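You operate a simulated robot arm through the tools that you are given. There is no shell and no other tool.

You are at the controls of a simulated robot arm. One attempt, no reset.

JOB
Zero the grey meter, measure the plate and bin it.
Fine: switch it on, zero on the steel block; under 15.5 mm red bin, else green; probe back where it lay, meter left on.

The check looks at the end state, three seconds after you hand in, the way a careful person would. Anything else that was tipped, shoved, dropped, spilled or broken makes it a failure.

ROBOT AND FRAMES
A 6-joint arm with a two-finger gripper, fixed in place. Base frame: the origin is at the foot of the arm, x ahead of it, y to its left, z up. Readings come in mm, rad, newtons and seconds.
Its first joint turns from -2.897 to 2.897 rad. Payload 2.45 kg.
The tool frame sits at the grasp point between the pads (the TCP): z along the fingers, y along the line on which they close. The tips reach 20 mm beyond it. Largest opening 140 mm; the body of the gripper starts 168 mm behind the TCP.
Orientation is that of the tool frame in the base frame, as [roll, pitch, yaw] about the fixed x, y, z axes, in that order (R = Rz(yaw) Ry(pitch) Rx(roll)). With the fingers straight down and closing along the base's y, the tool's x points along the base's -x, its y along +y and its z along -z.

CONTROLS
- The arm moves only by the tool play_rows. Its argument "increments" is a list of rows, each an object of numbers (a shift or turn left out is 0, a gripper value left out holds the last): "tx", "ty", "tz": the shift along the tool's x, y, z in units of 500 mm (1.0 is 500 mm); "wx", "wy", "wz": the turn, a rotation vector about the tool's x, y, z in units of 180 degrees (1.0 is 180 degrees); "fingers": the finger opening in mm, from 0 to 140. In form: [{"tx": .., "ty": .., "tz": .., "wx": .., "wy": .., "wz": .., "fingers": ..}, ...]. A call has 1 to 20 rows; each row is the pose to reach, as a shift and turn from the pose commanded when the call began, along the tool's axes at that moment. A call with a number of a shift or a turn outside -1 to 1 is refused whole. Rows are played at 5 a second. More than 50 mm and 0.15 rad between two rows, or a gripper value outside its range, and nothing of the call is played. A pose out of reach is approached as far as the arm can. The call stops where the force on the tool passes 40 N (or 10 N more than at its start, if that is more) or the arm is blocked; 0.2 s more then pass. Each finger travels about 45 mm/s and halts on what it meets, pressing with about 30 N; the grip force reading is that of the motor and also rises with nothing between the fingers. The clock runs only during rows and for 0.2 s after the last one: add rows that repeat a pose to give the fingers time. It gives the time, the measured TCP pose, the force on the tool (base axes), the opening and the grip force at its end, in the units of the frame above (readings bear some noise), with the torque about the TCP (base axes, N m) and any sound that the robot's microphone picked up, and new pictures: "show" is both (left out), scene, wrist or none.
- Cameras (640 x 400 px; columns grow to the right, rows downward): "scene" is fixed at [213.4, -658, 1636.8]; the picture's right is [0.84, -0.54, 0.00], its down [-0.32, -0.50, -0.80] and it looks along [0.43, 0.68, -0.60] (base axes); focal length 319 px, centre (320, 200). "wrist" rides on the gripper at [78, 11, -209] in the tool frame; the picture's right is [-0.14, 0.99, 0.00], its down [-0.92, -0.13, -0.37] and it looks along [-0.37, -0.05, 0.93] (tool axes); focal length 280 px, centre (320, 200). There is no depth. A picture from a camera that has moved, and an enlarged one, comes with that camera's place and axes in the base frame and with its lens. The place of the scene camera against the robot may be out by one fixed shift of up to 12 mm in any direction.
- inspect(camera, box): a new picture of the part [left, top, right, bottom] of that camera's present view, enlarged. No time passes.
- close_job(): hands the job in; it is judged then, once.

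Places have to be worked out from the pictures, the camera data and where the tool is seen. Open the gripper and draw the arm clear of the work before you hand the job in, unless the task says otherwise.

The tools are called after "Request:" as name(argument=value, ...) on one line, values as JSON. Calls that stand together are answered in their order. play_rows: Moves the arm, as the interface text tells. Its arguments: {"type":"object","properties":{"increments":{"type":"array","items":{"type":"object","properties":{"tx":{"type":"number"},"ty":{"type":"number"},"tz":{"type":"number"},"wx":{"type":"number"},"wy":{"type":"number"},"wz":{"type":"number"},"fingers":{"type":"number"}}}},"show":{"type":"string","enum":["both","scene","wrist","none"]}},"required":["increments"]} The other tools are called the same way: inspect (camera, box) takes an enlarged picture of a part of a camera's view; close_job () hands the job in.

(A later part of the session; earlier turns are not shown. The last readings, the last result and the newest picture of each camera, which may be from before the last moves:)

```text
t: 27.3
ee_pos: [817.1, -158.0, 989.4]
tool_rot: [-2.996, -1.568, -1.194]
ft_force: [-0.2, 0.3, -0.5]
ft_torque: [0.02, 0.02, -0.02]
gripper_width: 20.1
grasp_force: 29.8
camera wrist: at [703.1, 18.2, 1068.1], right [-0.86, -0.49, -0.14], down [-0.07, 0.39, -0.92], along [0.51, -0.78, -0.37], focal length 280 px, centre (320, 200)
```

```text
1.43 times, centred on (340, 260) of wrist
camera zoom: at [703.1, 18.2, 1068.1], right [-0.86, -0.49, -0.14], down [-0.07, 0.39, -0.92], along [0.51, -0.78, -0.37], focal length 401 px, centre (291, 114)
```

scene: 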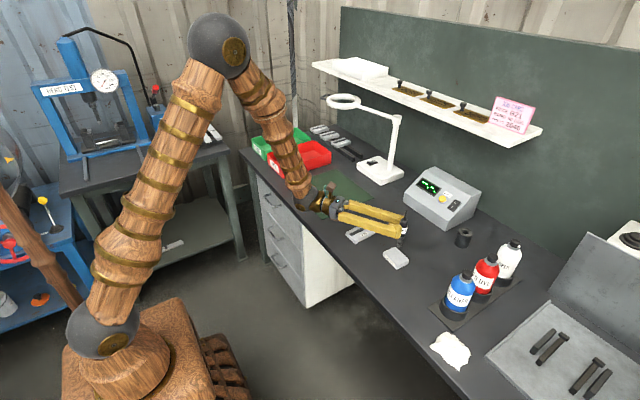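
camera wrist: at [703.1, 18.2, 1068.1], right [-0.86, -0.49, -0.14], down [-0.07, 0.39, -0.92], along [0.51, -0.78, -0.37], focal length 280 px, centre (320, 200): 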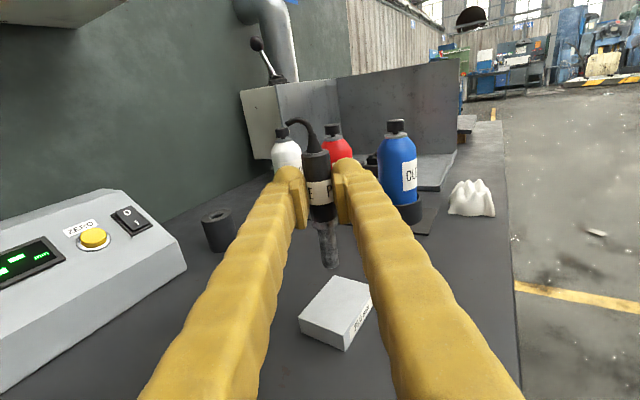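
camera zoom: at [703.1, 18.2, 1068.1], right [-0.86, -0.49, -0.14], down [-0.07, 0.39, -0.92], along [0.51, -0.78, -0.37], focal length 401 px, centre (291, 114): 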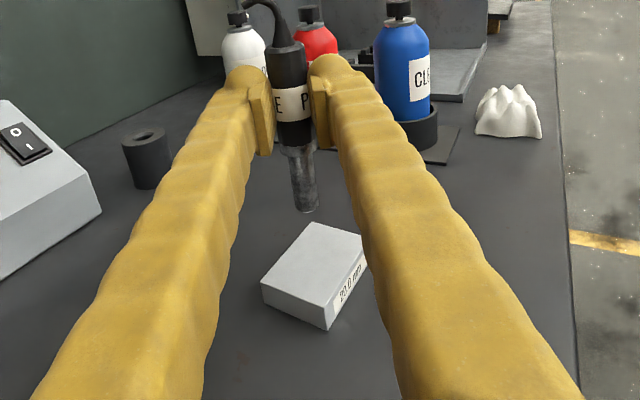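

The tip hangs over the block within about 6 mm of its centre and the probe is vertical. I lower slowly until the tip should touch (expected near TCP z≈948).

Request:
play_rows(increments=[{"tx": -0.03}, {"tx": -0.055}, {"tx": -0.066}, {"tx": -0.072}, {"tx": -0.075}, {"tx": -0.077}, {"tx": -0.079}, {"tx": -0.079}])

Request:
inspect(camera="scene", box=[340, 160, 480, 280])

```text
t: 29.1
ee_pos: [817.4, -157.5, 951.4]
tool_rot: [-3.11, -1.569, -1.083]
ft_force: [0.2, 0.4, -0.2]
ft_torque: [0.0, 0.01, -0.03]
gripper_width: 20.3
grasp_force: 29.9
camera wrist: at [704.1, 17.4, 1029.1], right [-0.86, -0.49, -0.14], down [-0.07, 0.39, -0.92], along [0.51, -0.78, -0.37], focal length 280 px, centre (320, 200)
```

scene: 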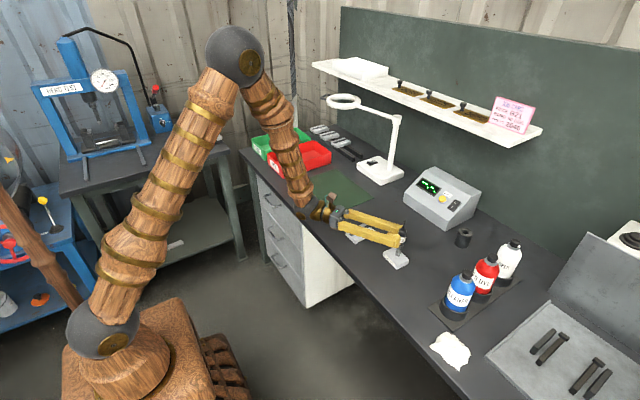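
wrist: 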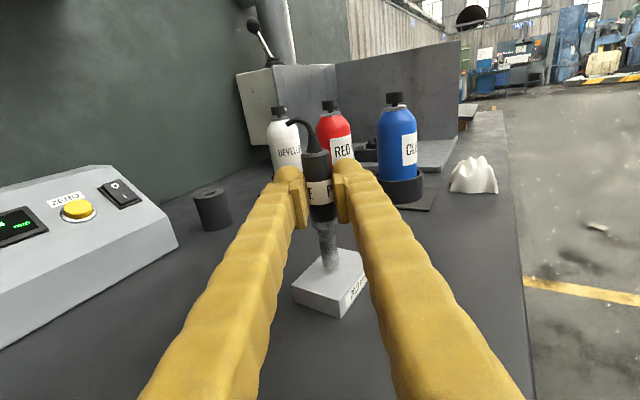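

```text
3.33 times, centred on (410, 220) of scene
camera zoom: at [213.4, -658.0, 1636.8], right [0.84, -0.54, 0.0], down [-0.32, -0.5, -0.8], along [0.43, 0.68, -0.6], focal length 1063 px, centre (20, 133)
```

zoom: 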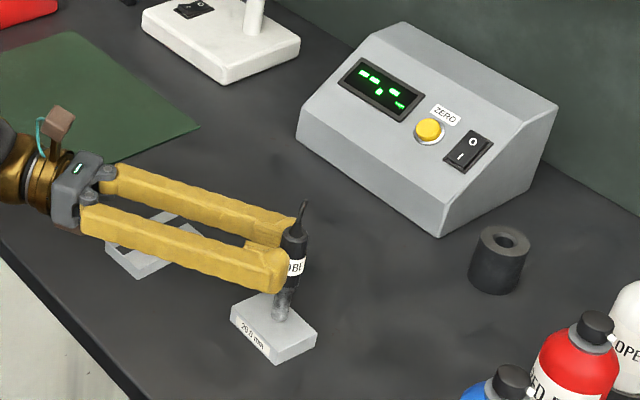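

No contact yet and the display still shows dashes. I continue down in 1 mm steps.

Request:
play_rows(increments=[{"tx": -0.002}, {"tx": -0.004}, {"tx": -0.006}, {"tx": -0.006}, {"tx": -0.006}], show="none")

Request:
inspect(camera="scene", box=[412, 172, 462, 212])

Request:
inspect(camera="wrist", box=[280, 140, 380, 330])

```text
t: 30.3
ee_pos: [817.6, -159.5, 948.3]
tool_rot: [-2.733, -1.57, -1.459]
ft_force: [0.4, 2.0, 16.3]
ft_torque: [-0.06, -0.15, 0.02]
gripper_width: 19.8
grasp_force: 30.3
```

```text
10.00 times, centred on (437, 192) of scene
camera zoom: at [213.4, -658.0, 1636.8], right [0.84, -0.54, 0.0], down [-0.32, -0.5, -0.8], along [0.43, 0.68, -0.6], focal length 3190 px, centre (-850, 280)
```

zoom: 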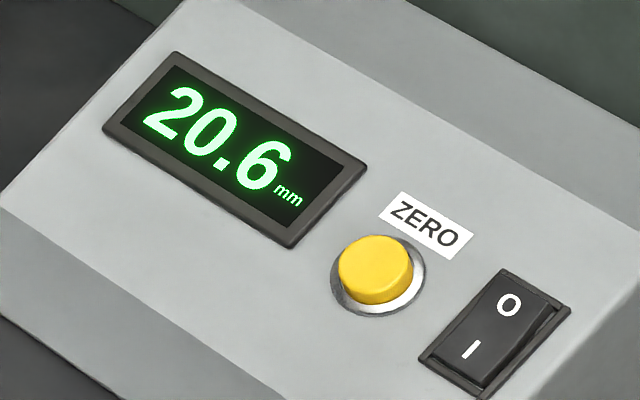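

```text
2.11 times, centred on (330, 235) of wrist
camera zoom: at [703.7, 17.0, 1026.0], right [-0.86, -0.49, -0.14], down [-0.07, 0.38, -0.92], along [0.51, -0.78, -0.37], focal length 590 px, centre (299, 126)
```

zoom: 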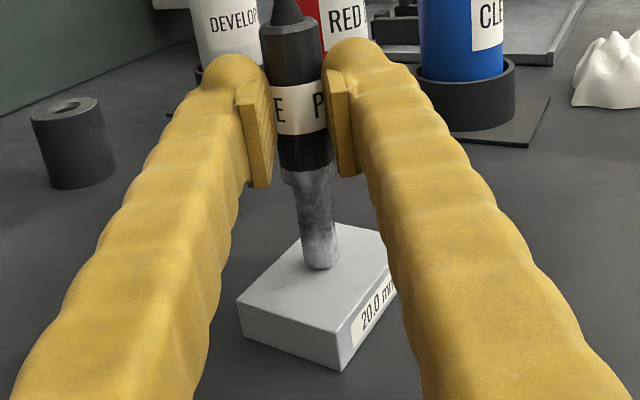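

The meter reads 20.6 on the 20.0 mm block, so it needs zeroing. I lift the tip a little to see whether the reading is held without contact.

Request:
play_rows(increments=[{"tx": 0.01}, {"tx": 0.02}, {"tx": 0.02}, {"tx": 0.02}, {"tx": 0.02}], show="none")

Request:
inspect(camera="scene", box=[412, 172, 462, 212])

Request:
inspect(camera="wrist", box=[300, 200, 360, 290])

```text
t: 31.5
ee_pos: [817.4, -157.9, 958.7]
tool_rot: [3.076, -1.57, -0.984]
ft_force: [0.0, -0.2, -0.9]
ft_torque: [0.01, -0.01, -0.01]
gripper_width: 19.7
grasp_force: 29.5
```

```text
10.00 times, centred on (437, 192) of scene
camera zoom: at [213.4, -658.0, 1636.8], right [0.84, -0.54, 0.0], down [-0.32, -0.5, -0.8], along [0.43, 0.68, -0.6], focal length 3190 px, centre (-850, 280)
```

zoom: 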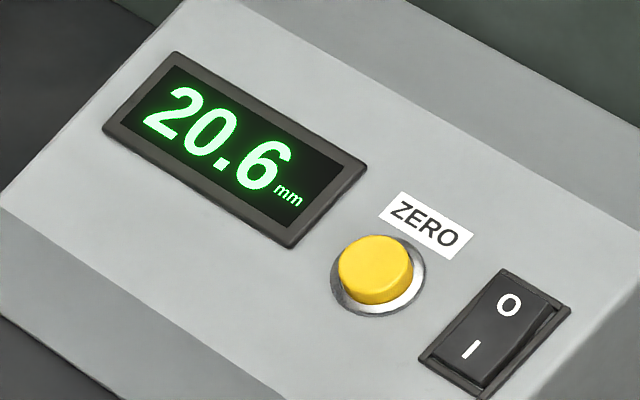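

```text
4.44 times, centred on (330, 245) of wrist
camera zoom: at [703.6, 17.4, 1035.9], right [-0.86, -0.49, -0.14], down [-0.07, 0.39, -0.92], along [0.51, -0.78, -0.37], focal length 1246 px, centre (276, 0)
```

zoom: 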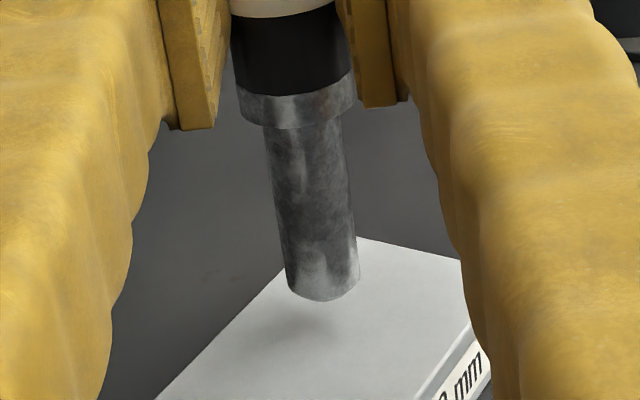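

The reading is held after lifting, so I can lay the probe safely back on the mat and then press ZERO with free fingers. I lift away and tilt the tool back to vertical.

Request:
play_rows(increments=[{"tx": 0.08}, {"tx": 0.16, "tz": -0.03, "ty": 0.02}, {"tx": 0.24, "tz": -0.07, "ty": 0.045}, {"tx": 0.24, "tz": -0.1074, "ty": 0.074, "wy": -0.042}, {"tx": 0.24, "tz": -0.1074, "ty": 0.074, "wy": -0.084}, {"tx": 0.24, "tz": -0.1074, "ty": 0.074, "wy": -0.125}, {"tx": 0.24, "tz": -0.1074, "ty": 0.074, "wy": -0.167}, {"tx": 0.24, "tz": -0.1074, "ty": 0.074, "wy": -0.208}, {"tx": 0.24, "tz": -0.1074, "ty": 0.074, "wy": -0.25}, {"tx": 0.24, "tz": -0.1074, "ty": 0.074, "wy": -0.292}, {"tx": 0.24, "tz": -0.1074, "ty": 0.074, "wy": -0.333}, {"tx": 0.24, "tz": -0.1074, "ty": 0.074, "wy": -0.375}, {"tx": 0.24, "tz": -0.1074, "ty": 0.074, "wy": -0.417}, {"tx": 0.24, "tz": -0.1074, "ty": 0.074, "wy": -0.458}, {"tx": 0.24, "tz": -0.1074, "ty": 0.074, "wy": -0.5}, {"tx": 0.24, "tz": -0.1074, "ty": 0.074, "wy": -0.5}], show="scene")

```text
t: 34.9
ee_pos: [758.5, -130.8, 1077.9]
tool_rot: [-3.141, 0.004, -1.048]
ft_force: [1.0, 0.3, -1.3]
ft_torque: [-0.04, 0.0, -0.02]
gripper_width: 19.1
grasp_force: 30.1
```

scene: 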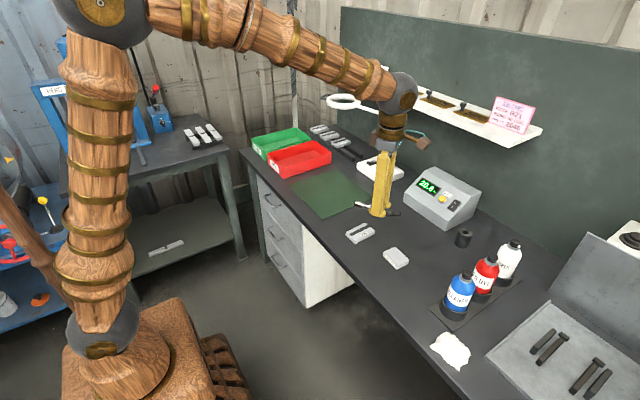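

The grip width has crept from 21.1 to 19.1 mm, which could mean the probe is creeping out of the pads. I look closely at the grip before going on.

Request:
inspect(camera="wrist", box=[260, 90, 380, 290])

Request:
inspect(camera="scene", box=[340, 140, 430, 230])

```text
2.00 times, centred on (320, 190) of wrist
camera zoom: at [788.3, -204.3, 1285.7], right [-0.93, -0.37, 0.0], down [-0.35, 0.86, 0.37], along [-0.14, 0.34, -0.93], focal length 561 px, centre (320, 220)
```

zoom: 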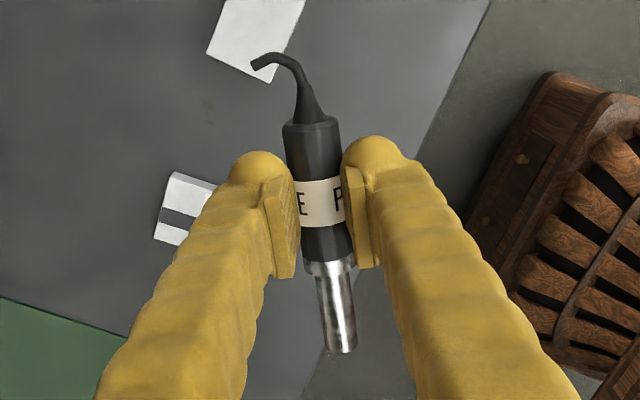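

```text
4.44 times, centred on (385, 185) of scene
camera zoom: at [213.4, -658.0, 1636.8], right [0.84, -0.54, 0.0], down [-0.32, -0.5, -0.8], along [0.43, 0.68, -0.6], focal length 1418 px, centre (31, 267)
```

zoom: 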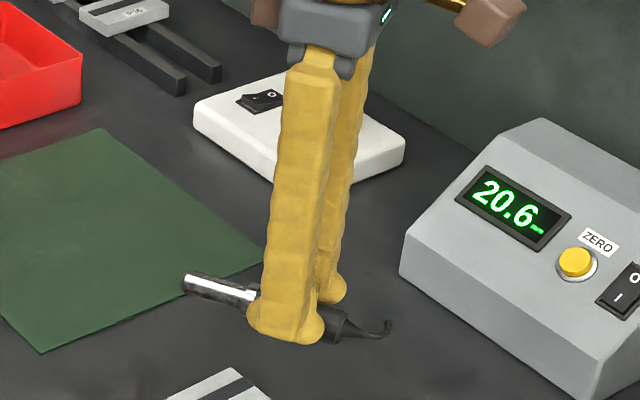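

The probe is likely being squeezed toward the tips because I gripped it with the pad ends above its axis. I take it straight back to its original spot on the mat now, set it down 1.5 mm higher than at the pick, and release.

Request:
play_rows(increments=[{"tx": -0.0698, "ty": -0.05785, "tz": 0.033, "wz": 0.0207}, {"tx": -0.1396, "ty": -0.1157, "tz": 0.066, "wz": 0.0414}, {"tx": -0.2094, "ty": -0.17355, "tz": 0.099, "wz": 0.0622}, {"tx": -0.2792, "ty": -0.2314, "tz": 0.132, "wz": 0.0829}, {"tx": -0.349, "ty": -0.28925, "tz": 0.165, "wz": 0.1036}, {"tx": -0.4188, "ty": -0.3471, "tz": 0.198, "wz": 0.1243}, {"tx": -0.4886, "ty": -0.40495, "tz": 0.231, "wz": 0.145}, {"tx": -0.5584, "ty": -0.4628, "tz": 0.264, "wz": 0.1658}, {"tx": -0.5584, "ty": -0.4628, "tz": 0.345, "wz": 0.1658}, {"tx": -0.5584, "ty": -0.4628, "tz": 0.384, "wz": 0.1658}, {"tx": -0.5584, "ty": -0.4628, "tz": 0.397, "wz": 0.1658}, {"tx": -0.5584, "ty": -0.4628, "tz": 0.397, "wz": 0.1658}, {"tx": -0.5584, "ty": -0.4628, "tz": 0.397, "wz": 0.1658, "fingers": 50}, {"tx": -0.5584, "ty": -0.4628, "tz": 0.397, "wz": 0.1658, "fingers": 50}, {"tx": -0.5584, "ty": -0.4628, "tz": 0.397, "wz": 0.1658, "fingers": 50}])

```text
t: 38.1
ee_pos: [820.9, 226.5, 878.0]
tool_rot: [3.139, 0.001, -1.573]
ft_force: [0.2, 0.1, -0.3]
ft_torque: [0.01, 0.02, 0.01]
gripper_width: 49.9
grasp_force: 0.1
camera wrist: at [808.6, 148.6, 1087.7], right [-0.99, 0.14, 0.0], down [0.13, 0.92, 0.37], along [0.05, 0.37, -0.93], focal length 280 px, centre (320, 200)
```

scene: 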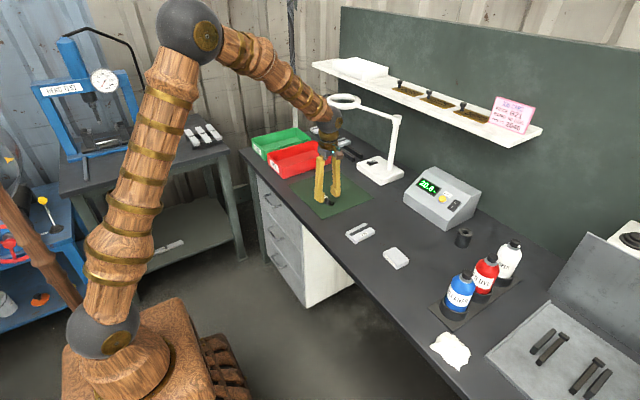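
wrist: 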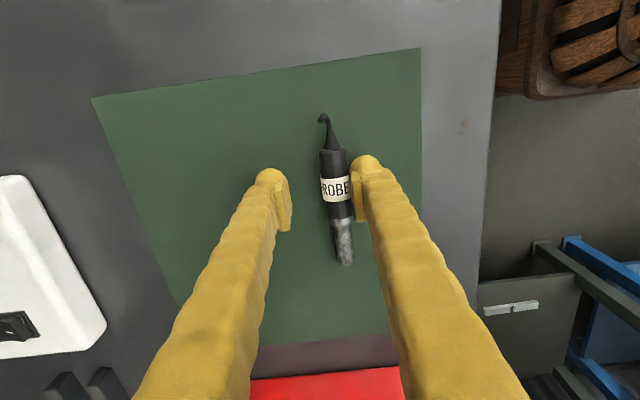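

The probe is down on the mat, but it rolled slightly toward the robot-side finger on release. I look closely before withdrawing so that I don't drag it.

Request:
inspect(camera="wrist", box=[250, 100, 410, 280])

Request:
inspect(camera="scene", box=[290, 140, 370, 220])

Request:
inspect(camera="scene", box=[412, 172, 462, 212])

```text
2.22 times, centred on (330, 190) of wrist
camera zoom: at [808.6, 148.6, 1087.7], right [-0.99, 0.14, 0.0], down [0.13, 0.92, 0.37], along [0.05, 0.37, -0.93], focal length 623 px, centre (298, 222)
```

zoom: 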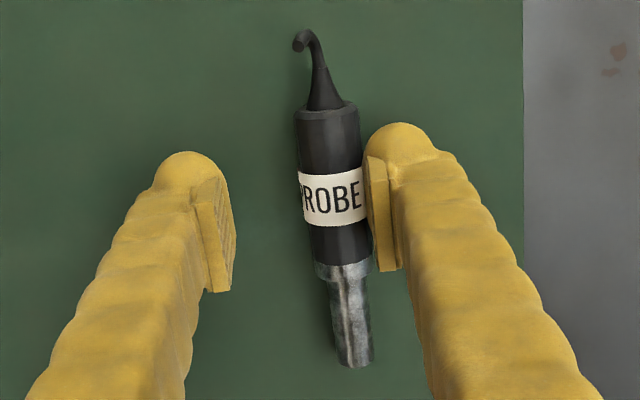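

```text
5.00 times, centred on (330, 180) of scene
camera zoom: at [213.4, -658.0, 1636.8], right [0.84, -0.54, 0.0], down [-0.32, -0.5, -0.8], along [0.43, 0.68, -0.6], focal length 1595 px, centre (270, 300)
```

zoom: 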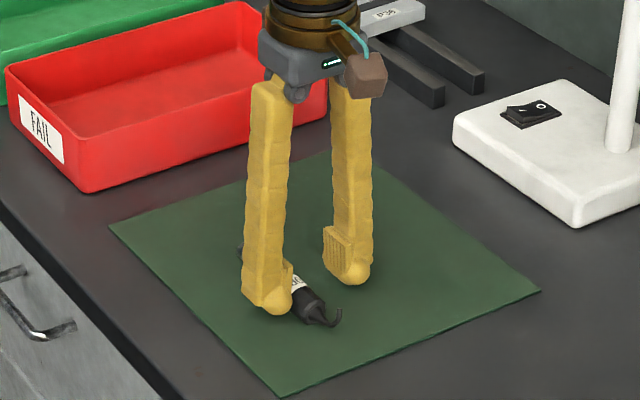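

```text
10.00 times, centred on (437, 192) of scene
camera zoom: at [213.4, -658.0, 1636.8], right [0.84, -0.54, 0.0], down [-0.32, -0.5, -0.8], along [0.43, 0.68, -0.6], focal length 3190 px, centre (-850, 280)
```

zoom: 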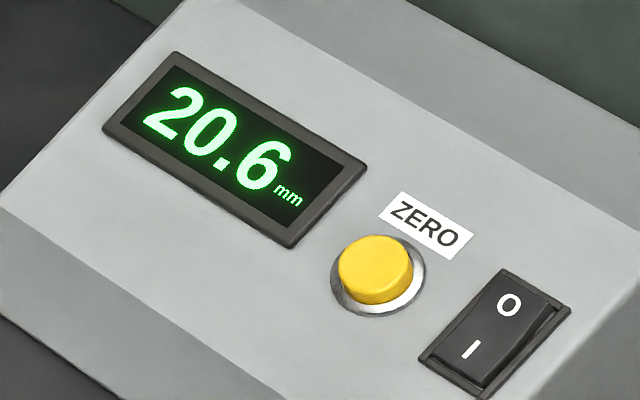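

The probe sits about 13 mm toward the robot from where it lay, resting against that finger, and the reading is still held at 20.6. I gently close the fingers in small steps to roll it back to its original centre line without gripping it.

Request:
play_rows(increments=[{"fingers": 48}, {"fingers": 46}, {"fingers": 44}, {"fingers": 42}, {"fingers": 40}, {"fingers": 38}, {"fingers": 36}, {"fingers": 34}, {"fingers": 32}, {"fingers": 30}, {"fingers": 28.5}, {"fingers": 27}, {"fingers": 26}, {"fingers": 26}, {"fingers": 26}, {"fingers": 26}, {"fingers": 26}], show="wrist")

Request:
inspect(camera="wrist", box=[250, 100, 410, 280])

```text
t: 41.7
ee_pos: [818.9, 226.2, 878.9]
tool_rot: [3.14, 0.001, -1.571]
ft_force: [-0.2, 0.0, 0.8]
ft_torque: [0.0, 0.0, -0.03]
gripper_width: 26.1
grasp_force: 0.3
camera wrist: at [808.6, 148.6, 1087.8], right [-0.99, 0.14, 0.0], down [0.13, 0.92, 0.37], along [0.05, 0.37, -0.93], focal length 280 px, centre (320, 200)
```

wrist: 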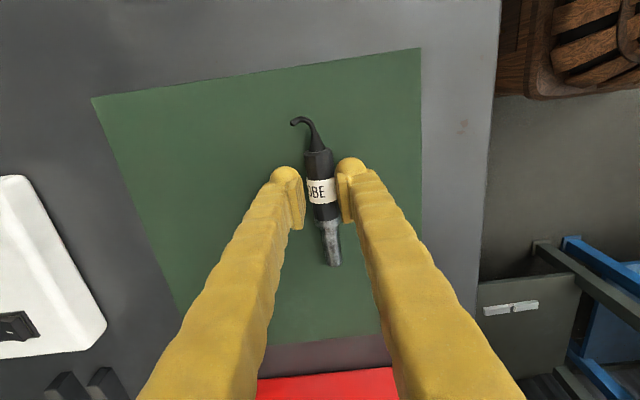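

```text
2.22 times, centred on (330, 190) of wrist
camera zoom: at [808.6, 148.6, 1087.8], right [-0.99, 0.14, 0.0], down [0.13, 0.92, 0.37], along [0.05, 0.37, -0.93], focal length 623 px, centre (298, 222)
```

zoom: 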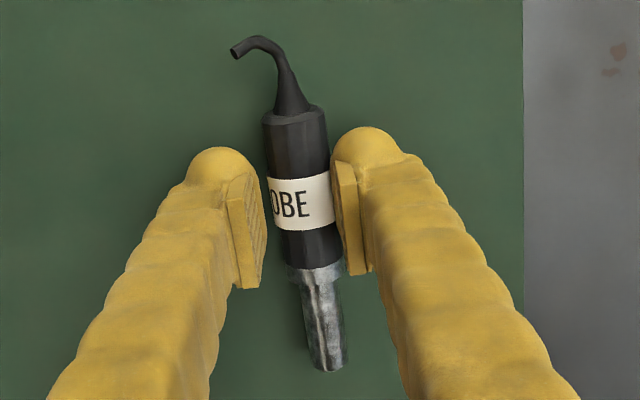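

The probe is back on its line (x≈817, tip at y≈305). I open very gently and watch whether it stays put.

Request:
play_rows(increments=[{"fingers": 26.5}, {"fingers": 27}, {"fingers": 28}, {"fingers": 29}, {"fingers": 30}, {"fingers": 32}, {"fingers": 34}, {"fingers": 37}, {"fingers": 40}, {"fingers": 44}, {"fingers": 48}, {"fingers": 52}, {"fingers": 56}, {"fingers": 60}, {"fingers": 60}], show="wrist")

Request:
inspect(camera="wrist", box=[250, 100, 410, 280])

```text
t: 44.9
ee_pos: [819.0, 227.0, 878.9]
tool_rot: [3.138, 0.002, -1.57]
ft_force: [-0.2, 0.1, 1.4]
ft_torque: [-0.02, 0.0, 0.01]
gripper_width: 60.4
grasp_force: 0.1
camera wrist: at [808.6, 148.6, 1087.8], right [-0.99, 0.14, 0.0], down [0.13, 0.92, 0.37], along [0.05, 0.37, -0.93], focal length 280 px, centre (320, 200)
```

wrist: 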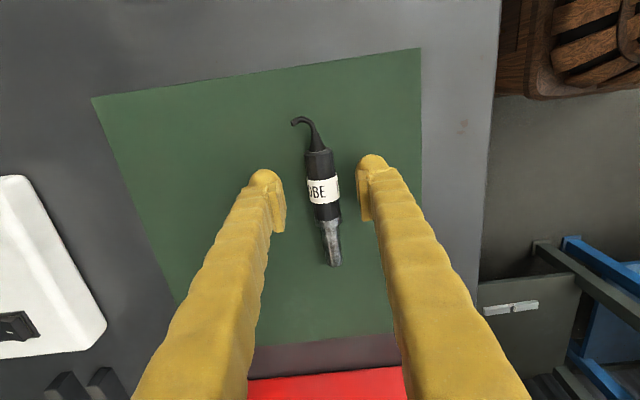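

```text
2.22 times, centred on (330, 190) of wrist
camera zoom: at [808.6, 148.6, 1087.8], right [-0.99, 0.14, 0.0], down [0.13, 0.92, 0.37], along [0.05, 0.37, -0.93], focal length 623 px, centre (298, 222)
```

zoom: 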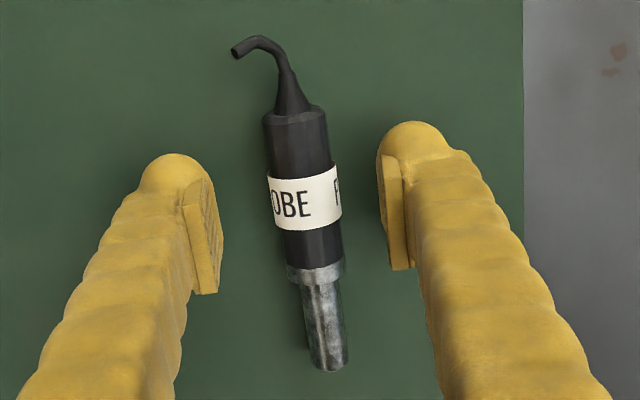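

The probe stays where it lay. Now I rise straight up, turn the tool back to its first orientation, close the fingers and head for the ZERO button.

Request:
play_rows(increments=[{"tz": -0.05, "fingers": 60}, {"tz": -0.14, "fingers": 60}, {"tz": -0.23, "fingers": 60}, {"tz": -0.31, "tx": 0.02, "wz": 0.03, "fingers": 30}, {"tz": -0.362, "tx": 0.06, "ty": -0.01, "wz": 0.07, "fingers": 0}, {"tz": -0.362, "tx": 0.11, "ty": -0.02, "wz": 0.11, "fingers": 0}, {"tz": -0.362, "tx": 0.16, "ty": -0.03, "wz": 0.15, "fingers": 0}, {"tz": -0.362, "tx": 0.21, "ty": -0.04, "wz": 0.19, "fingers": 0}, {"tz": -0.362, "tx": 0.26, "ty": -0.05, "wz": 0.23, "fingers": 0}, {"tz": -0.362, "tx": 0.31, "ty": -0.06, "wz": 0.27, "fingers": 0}, {"tz": -0.362, "tx": 0.36, "ty": -0.07, "wz": 0.31, "fingers": 0}, {"tz": -0.362, "tx": 0.41, "ty": -0.08, "wz": 0.35, "fingers": 0}, {"tz": -0.362, "tx": 0.46, "ty": -0.09, "wz": 0.39, "fingers": 0}, {"tz": -0.362, "tx": 0.51, "ty": -0.1, "wz": 0.43, "fingers": 0}, {"tz": -0.362, "tx": 0.55, "ty": -0.11, "wz": 0.47, "fingers": 0}, {"tz": -0.362, "tx": 0.574, "ty": -0.122, "wz": 0.5, "fingers": 0}, {"tz": -0.362, "tx": 0.574, "ty": -0.122, "wz": 0.5, "fingers": 0}])

```text
t: 48.5
ee_pos: [882.3, -59.2, 1059.9]
tool_rot: [3.141, -0.002, 3.141]
ft_force: [-0.4, -0.4, -0.3]
ft_torque: [0.0, -0.03, -0.02]
gripper_width: 0.0
grasp_force: 29.5
camera wrist: at [803.3, -48.4, 1268.3], right [0.14, 0.99, 0.0], down [0.92, -0.13, 0.37], along [0.36, -0.05, -0.93], focal length 280 px, centre (320, 200)
```

scene: 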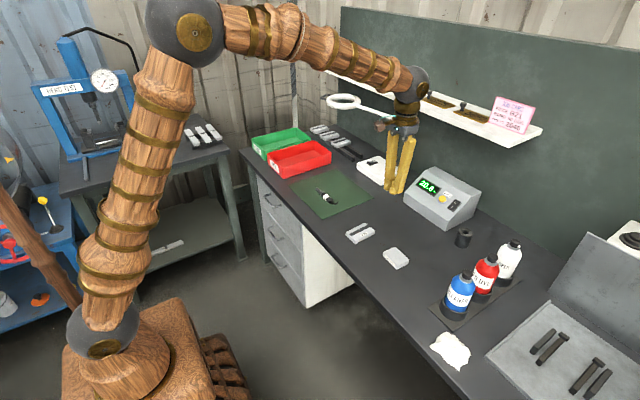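
wrist: 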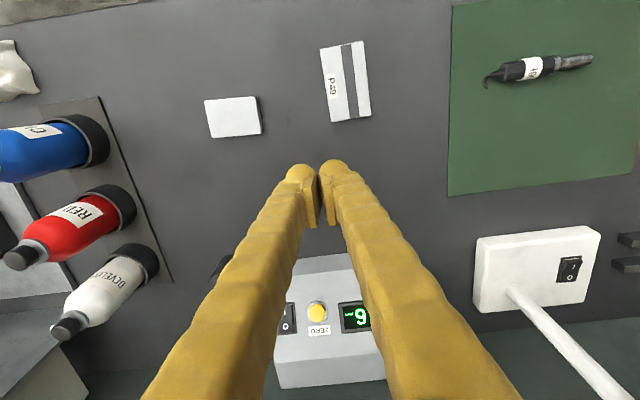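

The reading is still held and the probe lies still on the mat. I move to hover off the ZERO button, tilted 37° square to the face.

Request:
play_rows(increments=[{"tx": -0.06, "ty": -0.012, "tz": 0.01, "wy": -0.034}, {"tx": -0.12, "ty": -0.024, "tz": 0.02, "wy": -0.068}, {"tx": -0.19, "ty": -0.038, "tz": 0.045, "wy": -0.102}, {"tx": -0.26, "ty": -0.05, "tz": 0.08, "wy": -0.136}, {"tx": -0.33, "ty": -0.065, "tz": 0.115, "wy": -0.17}, {"tx": -0.3854, "ty": -0.0756, "tz": 0.146, "wy": -0.2056}, {"tx": -0.3854, "ty": -0.0756, "tz": 0.146, "wy": -0.2056}])

Request:
inspect(camera="wrist", box=[240, 60, 440, 240])

Request:
inspect(camera="scene", box=[400, 140, 490, 220])

```text
t: 50.1
ee_pos: [1074.5, -98.9, 987.6]
tool_rot: [3.14, 0.646, 3.142]
ft_force: [0.1, 0.4, -0.1]
ft_torque: [0.0, -0.01, 0.02]
gripper_width: 0.2
grasp_force: 29.3
camera wrist: at [886.1, -87.7, 1106.7], right [0.11, 0.99, 0.08], down [0.51, -0.13, 0.85], along [0.85, -0.05, -0.52], focal length 280 px, centre (320, 200)
```

scene: 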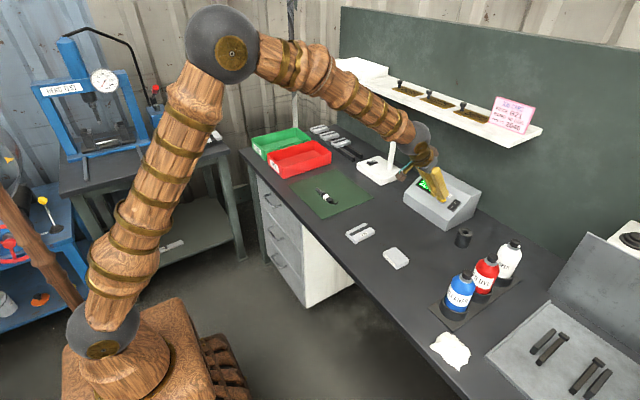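
wrist: 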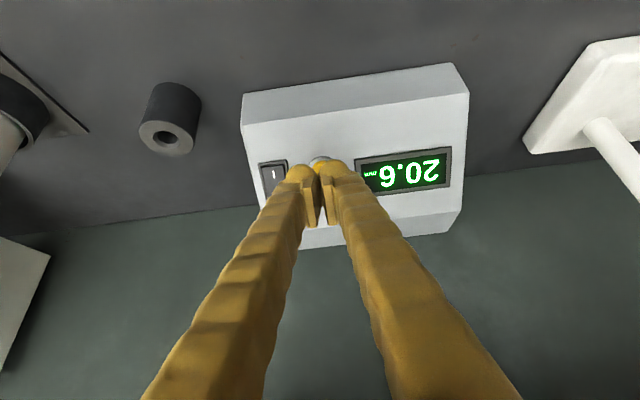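

```text
2.22 times, centred on (340, 150) of wrist
camera zoom: at [886.1, -87.7, 1106.7], right [0.11, 0.99, 0.08], down [0.51, -0.13, 0.85], along [0.85, -0.05, -0.52], focal length 623 px, centre (276, 311)
```

zoom: 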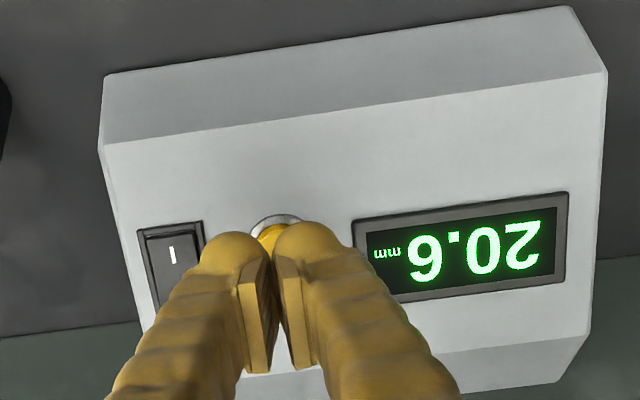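

```text
5.00 times, centred on (445, 180) of scene
camera zoom: at [213.4, -658.0, 1636.8], right [0.84, -0.54, 0.0], down [-0.32, -0.5, -0.8], along [0.43, 0.68, -0.6], focal length 1595 px, centre (-305, 300)
```

zoom: 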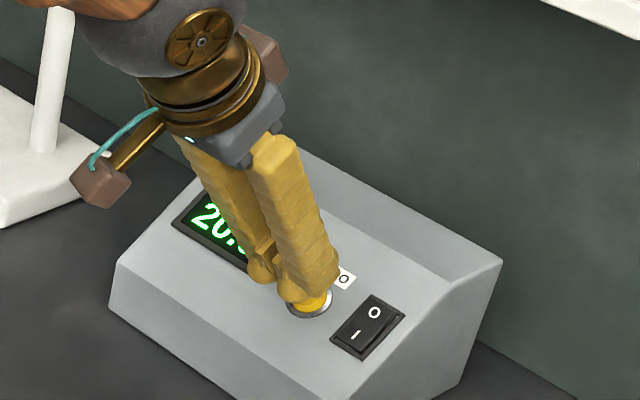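

The apex of the tips lines up with the button's centre. I press slowly along the tool axis.

Request:
play_rows(increments=[{"tz": 0.03}, {"tz": 0.05}, {"tz": 0.06}, {"tz": 0.066}, {"tz": 0.07}, {"tz": 0.074}, {"tz": 0.078}, {"tz": 0.082}, {"tz": 0.086}])

Request:
inspect(camera="wrist", box=[240, 60, 480, 240])

```text
t: 52.1
ee_pos: [1100.5, -98.2, 953.3]
tool_rot: [3.138, 0.645, -3.141]
ft_force: [-6.3, -1.6, 6.1]
ft_torque: [-0.03, 0.08, 0.04]
gripper_width: 5.8
grasp_force: 29.5
heard: click
camera wrist: at [911.4, -87.0, 1072.7], right [0.11, 0.99, 0.08], down [0.51, -0.13, 0.85], along [0.85, -0.05, -0.52], focal length 280 px, centre (320, 200)
```

scene: 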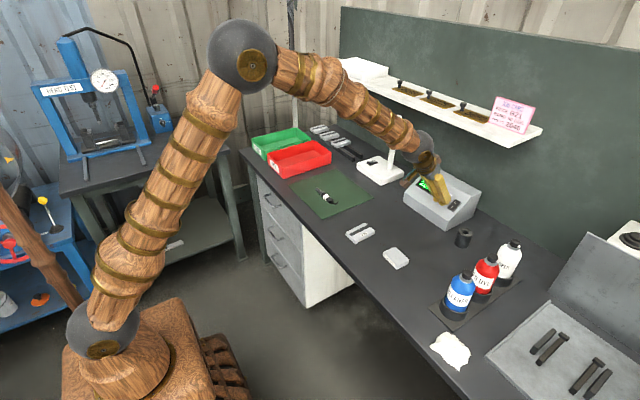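
wrist: 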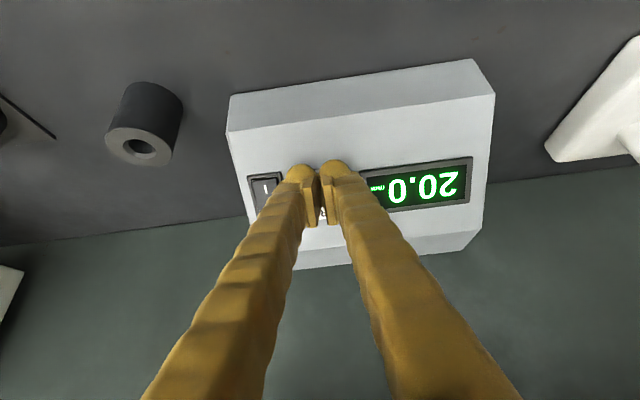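

```text
2.22 times, centred on (360, 150) of wrist
camera zoom: at [911.4, -87.0, 1072.7], right [0.11, 0.99, 0.08], down [0.51, -0.13, 0.85], along [0.85, -0.05, -0.52], focal length 623 px, centre (231, 311)
```

zoom: 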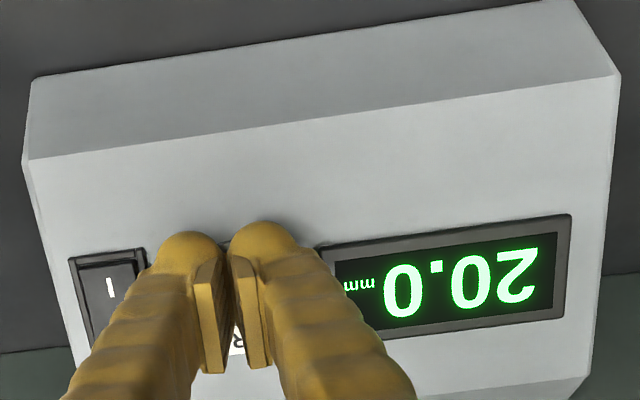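

A click, and the display now reads 20.0: the meter is zeroed on the block. I back off the button and return toward the probe.

Request:
play_rows(increments=[{"tz": -0.03}, {"tz": -0.1}, {"tz": -0.18}, {"tz": -0.26, "wy": 0.04}, {"tz": -0.34, "wy": 0.08}, {"tz": -0.38, "wy": 0.12}, {"tz": -0.38, "wy": 0.16}, {"tz": -0.38, "wy": 0.2053}, {"tz": -0.38, "wy": 0.2053}], show="scene")

Request:
inspect(camera="scene", box=[412, 172, 462, 212])

```text
t: 54.1
ee_pos: [985.9, -98.5, 1104.8]
tool_rot: [3.139, -0.001, 3.141]
ft_force: [0.0, -1.2, -0.1]
ft_torque: [0.0, 0.0, 0.02]
gripper_width: 0.0
grasp_force: 29.7
```

scene: 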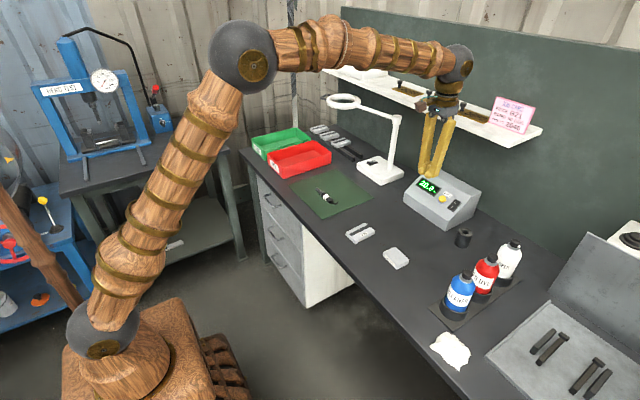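

```text
10.00 times, centred on (437, 192) of scene
camera zoom: at [213.4, -658.0, 1636.8], right [0.84, -0.54, 0.0], down [-0.32, -0.5, -0.8], along [0.43, 0.68, -0.6], focal length 3190 px, centre (-850, 280)
```

zoom: 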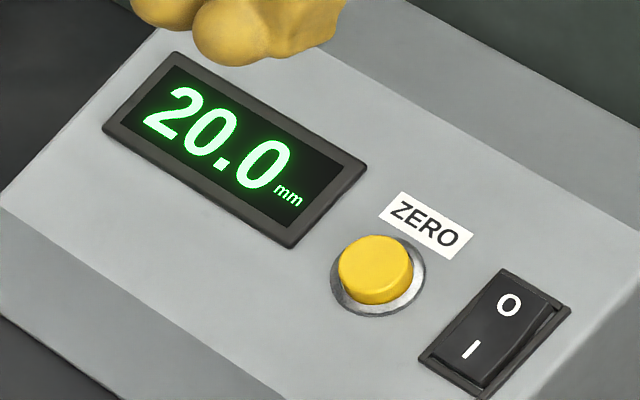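

Zero is confirmed at 20.0. I go back above the probe with the gripper turned across it and open to 60 mm.

Request:
play_rows(increments=[{"tx": 0.028, "ty": 0.054, "tz": 0.01, "wz": -0.042, "fingers": 60}, {"tx": 0.056, "ty": 0.108, "tz": 0.02, "wz": -0.084, "fingers": 60}, {"tx": 0.084, "ty": 0.163, "tz": 0.03, "wz": -0.125, "fingers": 60}, {"tx": 0.112, "ty": 0.217, "tz": 0.045, "wz": -0.167, "fingers": 60}, {"tx": 0.14, "ty": 0.271, "tz": 0.06, "wz": -0.208, "fingers": 60}, {"tx": 0.168, "ty": 0.326, "tz": 0.08, "wz": -0.25, "fingers": 60}, {"tx": 0.196, "ty": 0.38, "tz": 0.1, "wz": -0.292, "fingers": 60}, {"tx": 0.225, "ty": 0.434, "tz": 0.12, "wz": -0.333, "fingers": 60}, {"tx": 0.253, "ty": 0.488, "tz": 0.14, "wz": -0.375, "fingers": 60}, {"tx": 0.281, "ty": 0.543, "tz": 0.16, "wz": -0.417, "fingers": 60}, {"tx": 0.309, "ty": 0.6, "tz": 0.18, "wz": -0.458, "fingers": 60}, {"tx": 0.337, "ty": 0.651, "tz": 0.2, "wz": -0.5, "fingers": 60}, {"tx": 0.337, "ty": 0.651, "tz": 0.2, "wz": -0.5, "fingers": 60}], show="wrist")

Request:
inspect(camera="wrist", box=[250, 80, 410, 240])

```text
t: 56.9
ee_pos: [817.6, 227.5, 1006.9]
tool_rot: [-3.141, 0.002, -1.569]
ft_force: [0.4, 0.2, -0.8]
ft_torque: [0.01, 0.02, -0.02]
gripper_width: 60.1
grasp_force: 0.1
camera wrist: at [806.8, 148.9, 1215.3], right [-0.99, 0.14, 0.0], down [0.13, 0.92, 0.37], along [0.05, 0.37, -0.93], focal length 280 px, centre (320, 200)
```

wrist: 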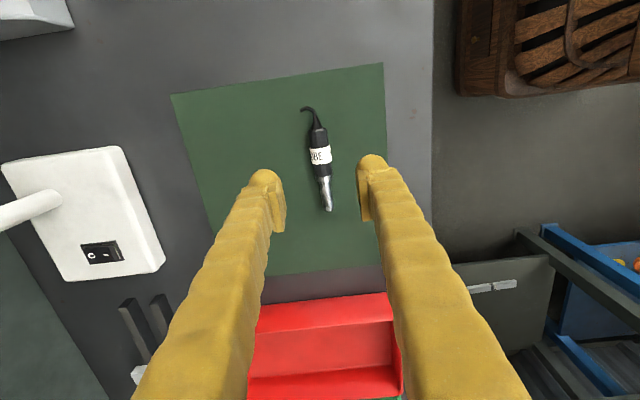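

```text
2.50 times, centred on (330, 160) of wrist
camera zoom: at [806.8, 148.9, 1215.3], right [-0.99, 0.14, 0.0], down [0.13, 0.92, 0.37], along [0.05, 0.37, -0.93], focal length 701 px, centre (295, 300)
```

zoom: 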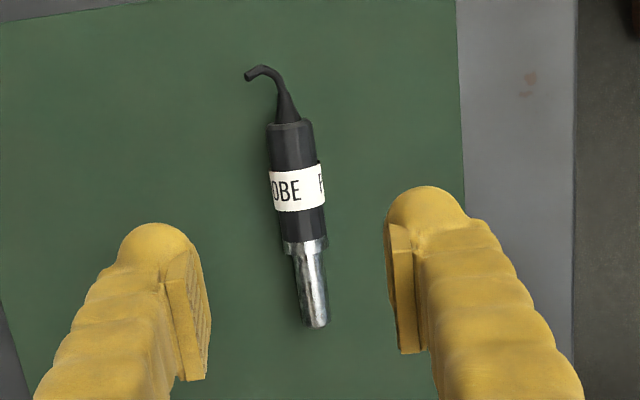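

The probe lies at x≈816 with its tip at y≈303. This time I want the pads as low as possible, so I descend in fine steps and feel for the mat.

Request:
play_rows(increments=[{"ty": 0.002, "tz": 0.08}, {"ty": 0.003, "tz": 0.16}, {"ty": 0.003, "tz": 0.22}, {"ty": 0.003, "tz": 0.25}, {"ty": 0.003, "tz": 0.256}, {"ty": 0.003, "tz": 0.26}, {"ty": 0.003, "tz": 0.262}, {"ty": 0.003, "tz": 0.264}, {"ty": 0.003, "tz": 0.264}], show="none")

```text
t: 58.9
ee_pos: [815.8, 228.8, 873.1]
tool_rot: [-3.142, 0.002, -1.57]
ft_force: [-0.2, -0.8, 1.8]
ft_torque: [0.03, 0.01, -0.02]
gripper_width: 60.0
grasp_force: 0.1
```

No contact yet at z≈874. Another few half-millimetre steps down.

Request:
play_rows(increments=[{"tz": 0.001}, {"tz": 0.002}, {"tz": 0.003}, {"tz": 0.004}, {"tz": 0.004}], show="none")

```text
t: 60.1
ee_pos: [815.4, 227.7, 870.3]
tool_rot: [-3.141, 0.002, -1.571]
ft_force: [-0.1, 1.0, 0.4]
ft_torque: [0.01, 0.01, 0.01]
gripper_width: 60.0
grasp_force: 0.2
```

Still free at z≈871; I keep stepping down.

Request:
play_rows(increments=[{"tz": 0.001}, {"tz": 0.002}, {"tz": 0.003}, {"tz": 0.004}, {"tz": 0.004}], show="none")

```text
t: 61.3
ee_pos: [816.0, 226.8, 869.7]
tool_rot: [3.141, 0.001, -1.57]
ft_force: [0.2, -0.4, 0.5]
ft_torque: [0.01, -0.01, 0.01]
gripper_width: 60.3
grasp_force: 0.2
```

Still no contact; continuing in the same small steps.

Request:
play_rows(increments=[{"tz": 0.001}, {"tz": 0.002}, {"tz": 0.003}, {"tz": 0.004}, {"tz": 0.005}, {"tz": 0.006}, {"tz": 0.006}], show="wrist")

Request:
inspect(camera="scene", box=[290, 140, 370, 220])

```text
t: 62.2
ee_pos: [815.2, 226.9, 869.4]
tool_rot: [3.141, 0.003, -1.569]
ft_force: [-0.5, -0.2, 5.8]
ft_torque: [-0.01, 0.24, 0.02]
gripper_width: 60.7
grasp_force: 0.9
stopped in row 4: the force on the tool passed its limit at 42 N (the readings are from after the stop); the commanded pose is now the measured one
camera wrist: at [804.6, 149.3, 1077.4], right [-0.99, 0.14, 0.0], down [0.13, 0.92, 0.37], along [0.05, 0.37, -0.93], focal length 280 px, centre (320, 200)
```

wrist: 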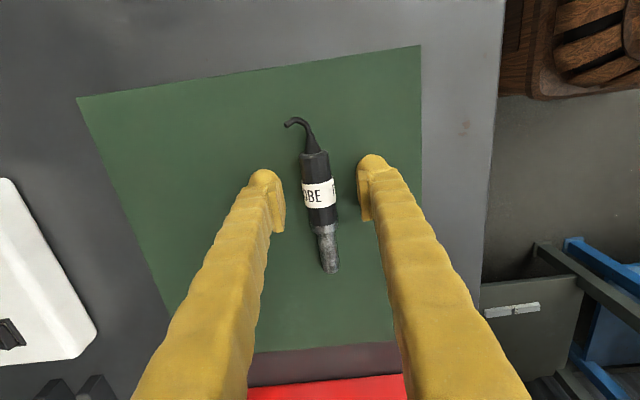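

```text
5.00 times, centred on (330, 180) of scene
camera zoom: at [213.4, -658.0, 1636.8], right [0.84, -0.54, 0.0], down [-0.32, -0.5, -0.8], along [0.43, 0.68, -0.6], focal length 1595 px, centre (270, 300)
```

zoom: 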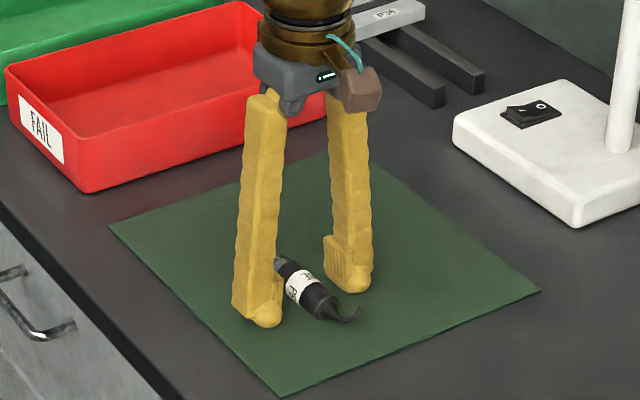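

The mat is met at TCP z≈869.5, lower than I assumed, so the first grip was too near the pad ends. I rise 1.5 mm and grip here, with the axis now well inside the pads.

Request:
play_rows(increments=[{"tz": -0.003, "fingers": 60}, {"tz": -0.003, "fingers": 40}, {"tz": -0.003, "fingers": 32}, {"tz": -0.003, "fingers": 28}, {"tz": -0.003, "fingers": 25}, {"tz": -0.003, "fingers": 0}, {"tz": -0.003, "fingers": 0}, {"tz": -0.003, "fingers": 0}, {"tz": -0.003, "fingers": 0}], show="wrist")

```text
t: 64.2
ee_pos: [815.8, 228.4, 870.0]
tool_rot: [-3.14, 0.002, -1.57]
ft_force: [1.7, -0.6, 6.4]
ft_torque: [0.01, -0.01, 0.0]
gripper_width: 22.0
grasp_force: 30.1
camera wrist: at [804.5, 149.4, 1078.2], right [-0.99, 0.14, 0.0], down [0.13, 0.92, 0.37], along [0.05, 0.37, -0.93], focal length 280 px, centre (320, 200)
```

wrist: 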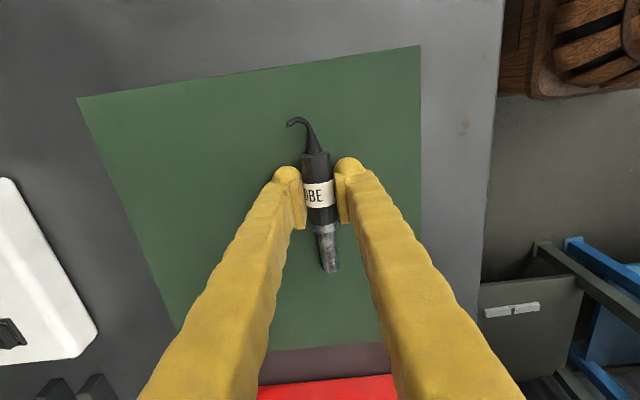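

The grip now reads 22.0 mm, the true body diameter, so it should hold. The plate spans about x 757–848, y -40 to 15, top z≈864; bare metal clear of strip and label is near (773, -27). I lift and move toward it, yawing to -60°.

Request:
play_rows(increments=[{"tz": -0.03}, {"tz": -0.1}, {"tz": -0.18}, {"tz": -0.26}, {"tz": -0.34, "tx": 0.03, "ty": 0.01, "wz": -0.02}, {"tz": -0.416, "tx": 0.08, "ty": 0.03, "wz": -0.045}, {"tz": -0.416, "tx": 0.15, "ty": 0.06, "wz": -0.07}, {"tz": -0.416, "tx": 0.22, "ty": 0.09, "wz": -0.095}, {"tz": -0.416, "tx": 0.3, "ty": 0.12, "wz": -0.12}, {"tz": -0.416, "tx": 0.36, "ty": 0.14, "wz": -0.145}, {"tz": -0.416, "tx": 0.41, "ty": 0.16, "wz": -0.1667}, {"tz": -0.416, "tx": 0.41, "ty": 0.16, "wz": -0.1667}], show="none")

```text
t: 66.8
ee_pos: [734.0, 23.7, 1077.0]
tool_rot: [-3.138, 0.002, -1.046]
ft_force: [-0.4, -0.5, -0.3]
ft_torque: [-0.03, 0.0, -0.05]
gripper_width: 22.3
grasp_force: 29.9
```

The grip is steady at 22.3 mm. I tilt 90° so the tip points down again.

Request:
play_rows(increments=[{"wy": 0.042}, {"wy": 0.084}, {"wy": 0.125}, {"wy": 0.167}, {"wy": 0.208}, {"wy": 0.25}, {"wy": 0.292}, {"wy": 0.333}, {"wy": 0.375}, {"wy": 0.417}, {"wy": 0.458}, {"wy": 0.5}, {"wy": 0.5}])

```text
t: 69.7
ee_pos: [735.7, 23.7, 1077.6]
tool_rot: [-1.675, -1.57, -2.511]
ft_force: [0.2, 0.5, -0.2]
ft_torque: [-0.02, -0.04, -0.02]
gripper_width: 22.2
grasp_force: 30.2
camera wrist: at [621.4, 198.5, 1155.1], right [-0.86, -0.5, -0.14], down [-0.07, 0.38, -0.92], along [0.51, -0.78, -0.37], focal length 280 px, centre (320, 200)
```

scene: 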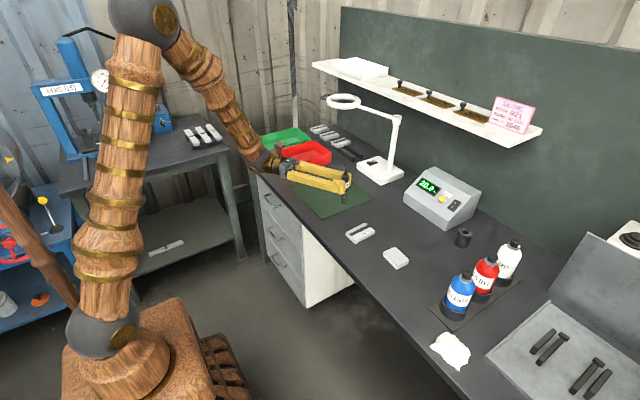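
wrist: 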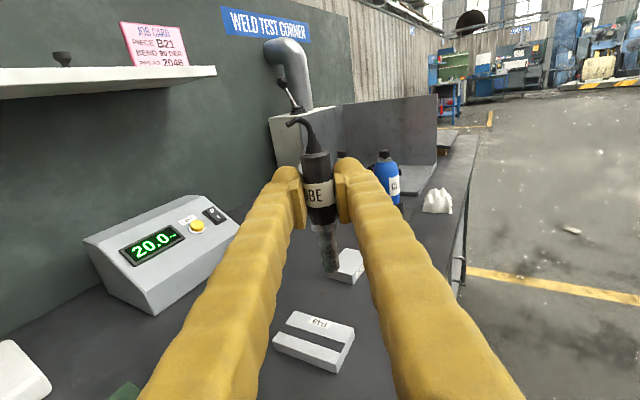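

The tip points straight down and the display still shows 20.0. I move over the plate's bare near-left area with the tip about 40 mm above it.

Request:
play_rows(increments=[{"tx": -0.05, "ty": -0.004, "tz": 0.035}, {"tx": -0.1, "ty": -0.008, "tz": 0.07}, {"tx": -0.15, "ty": -0.0135, "tz": 0.1072}, {"tx": -0.195, "ty": -0.0135, "tz": 0.1072}, {"tx": -0.195, "ty": -0.0135, "tz": 0.1072}])

Request:
inspect(camera="scene", box=[320, 170, 420, 260])

Request:
inspect(camera="wrist", box=[260, 140, 400, 380])

```text
t: 70.8
ee_pos: [767.9, -20.1, 979.2]
tool_rot: [-2.46, -1.57, -1.727]
ft_force: [-0.2, 0.4, -1.2]
ft_torque: [0.03, 0.01, 0.02]
gripper_width: 22.3
grasp_force: 30.1
camera wrist: at [654.4, 154.9, 1057.9], right [-0.86, -0.5, -0.14], down [-0.07, 0.38, -0.92], along [0.51, -0.78, -0.37], focal length 280 px, centre (320, 200)
```

scene: 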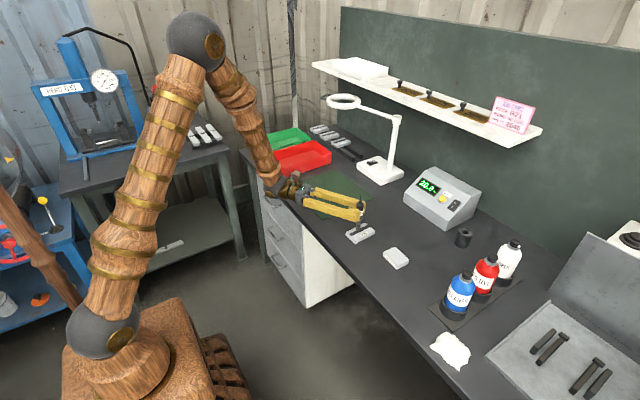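
wrist: 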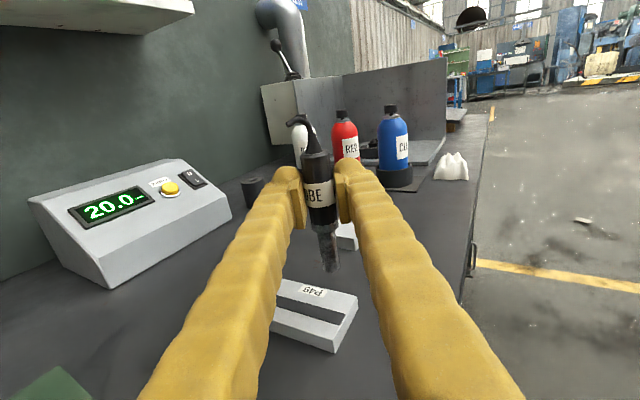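

```text
4.44 times, centred on (370, 215) of scene
camera zoom: at [213.4, -658.0, 1636.8], right [0.84, -0.54, 0.0], down [-0.32, -0.5, -0.8], along [0.43, 0.68, -0.6], focal length 1418 px, centre (98, 133)
```

zoom: 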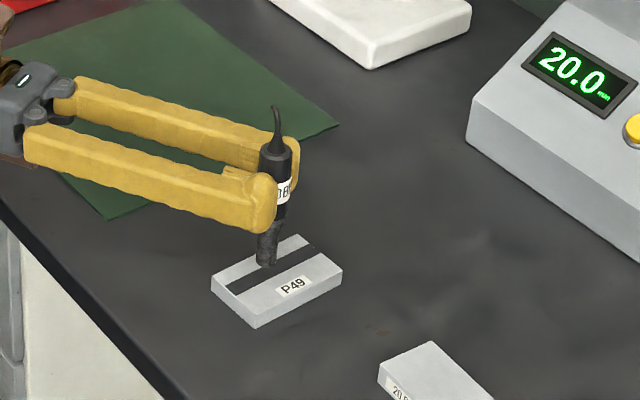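

```text
1.67 times, centred on (330, 260) of wrist
camera zoom: at [654.4, 154.9, 1057.9], right [-0.86, -0.5, -0.14], down [-0.07, 0.38, -0.92], along [0.51, -0.78, -0.37], focal length 467 px, centre (303, 100)
```

zoom: 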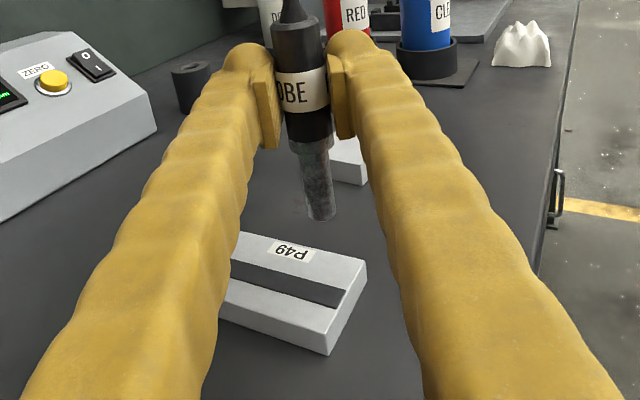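

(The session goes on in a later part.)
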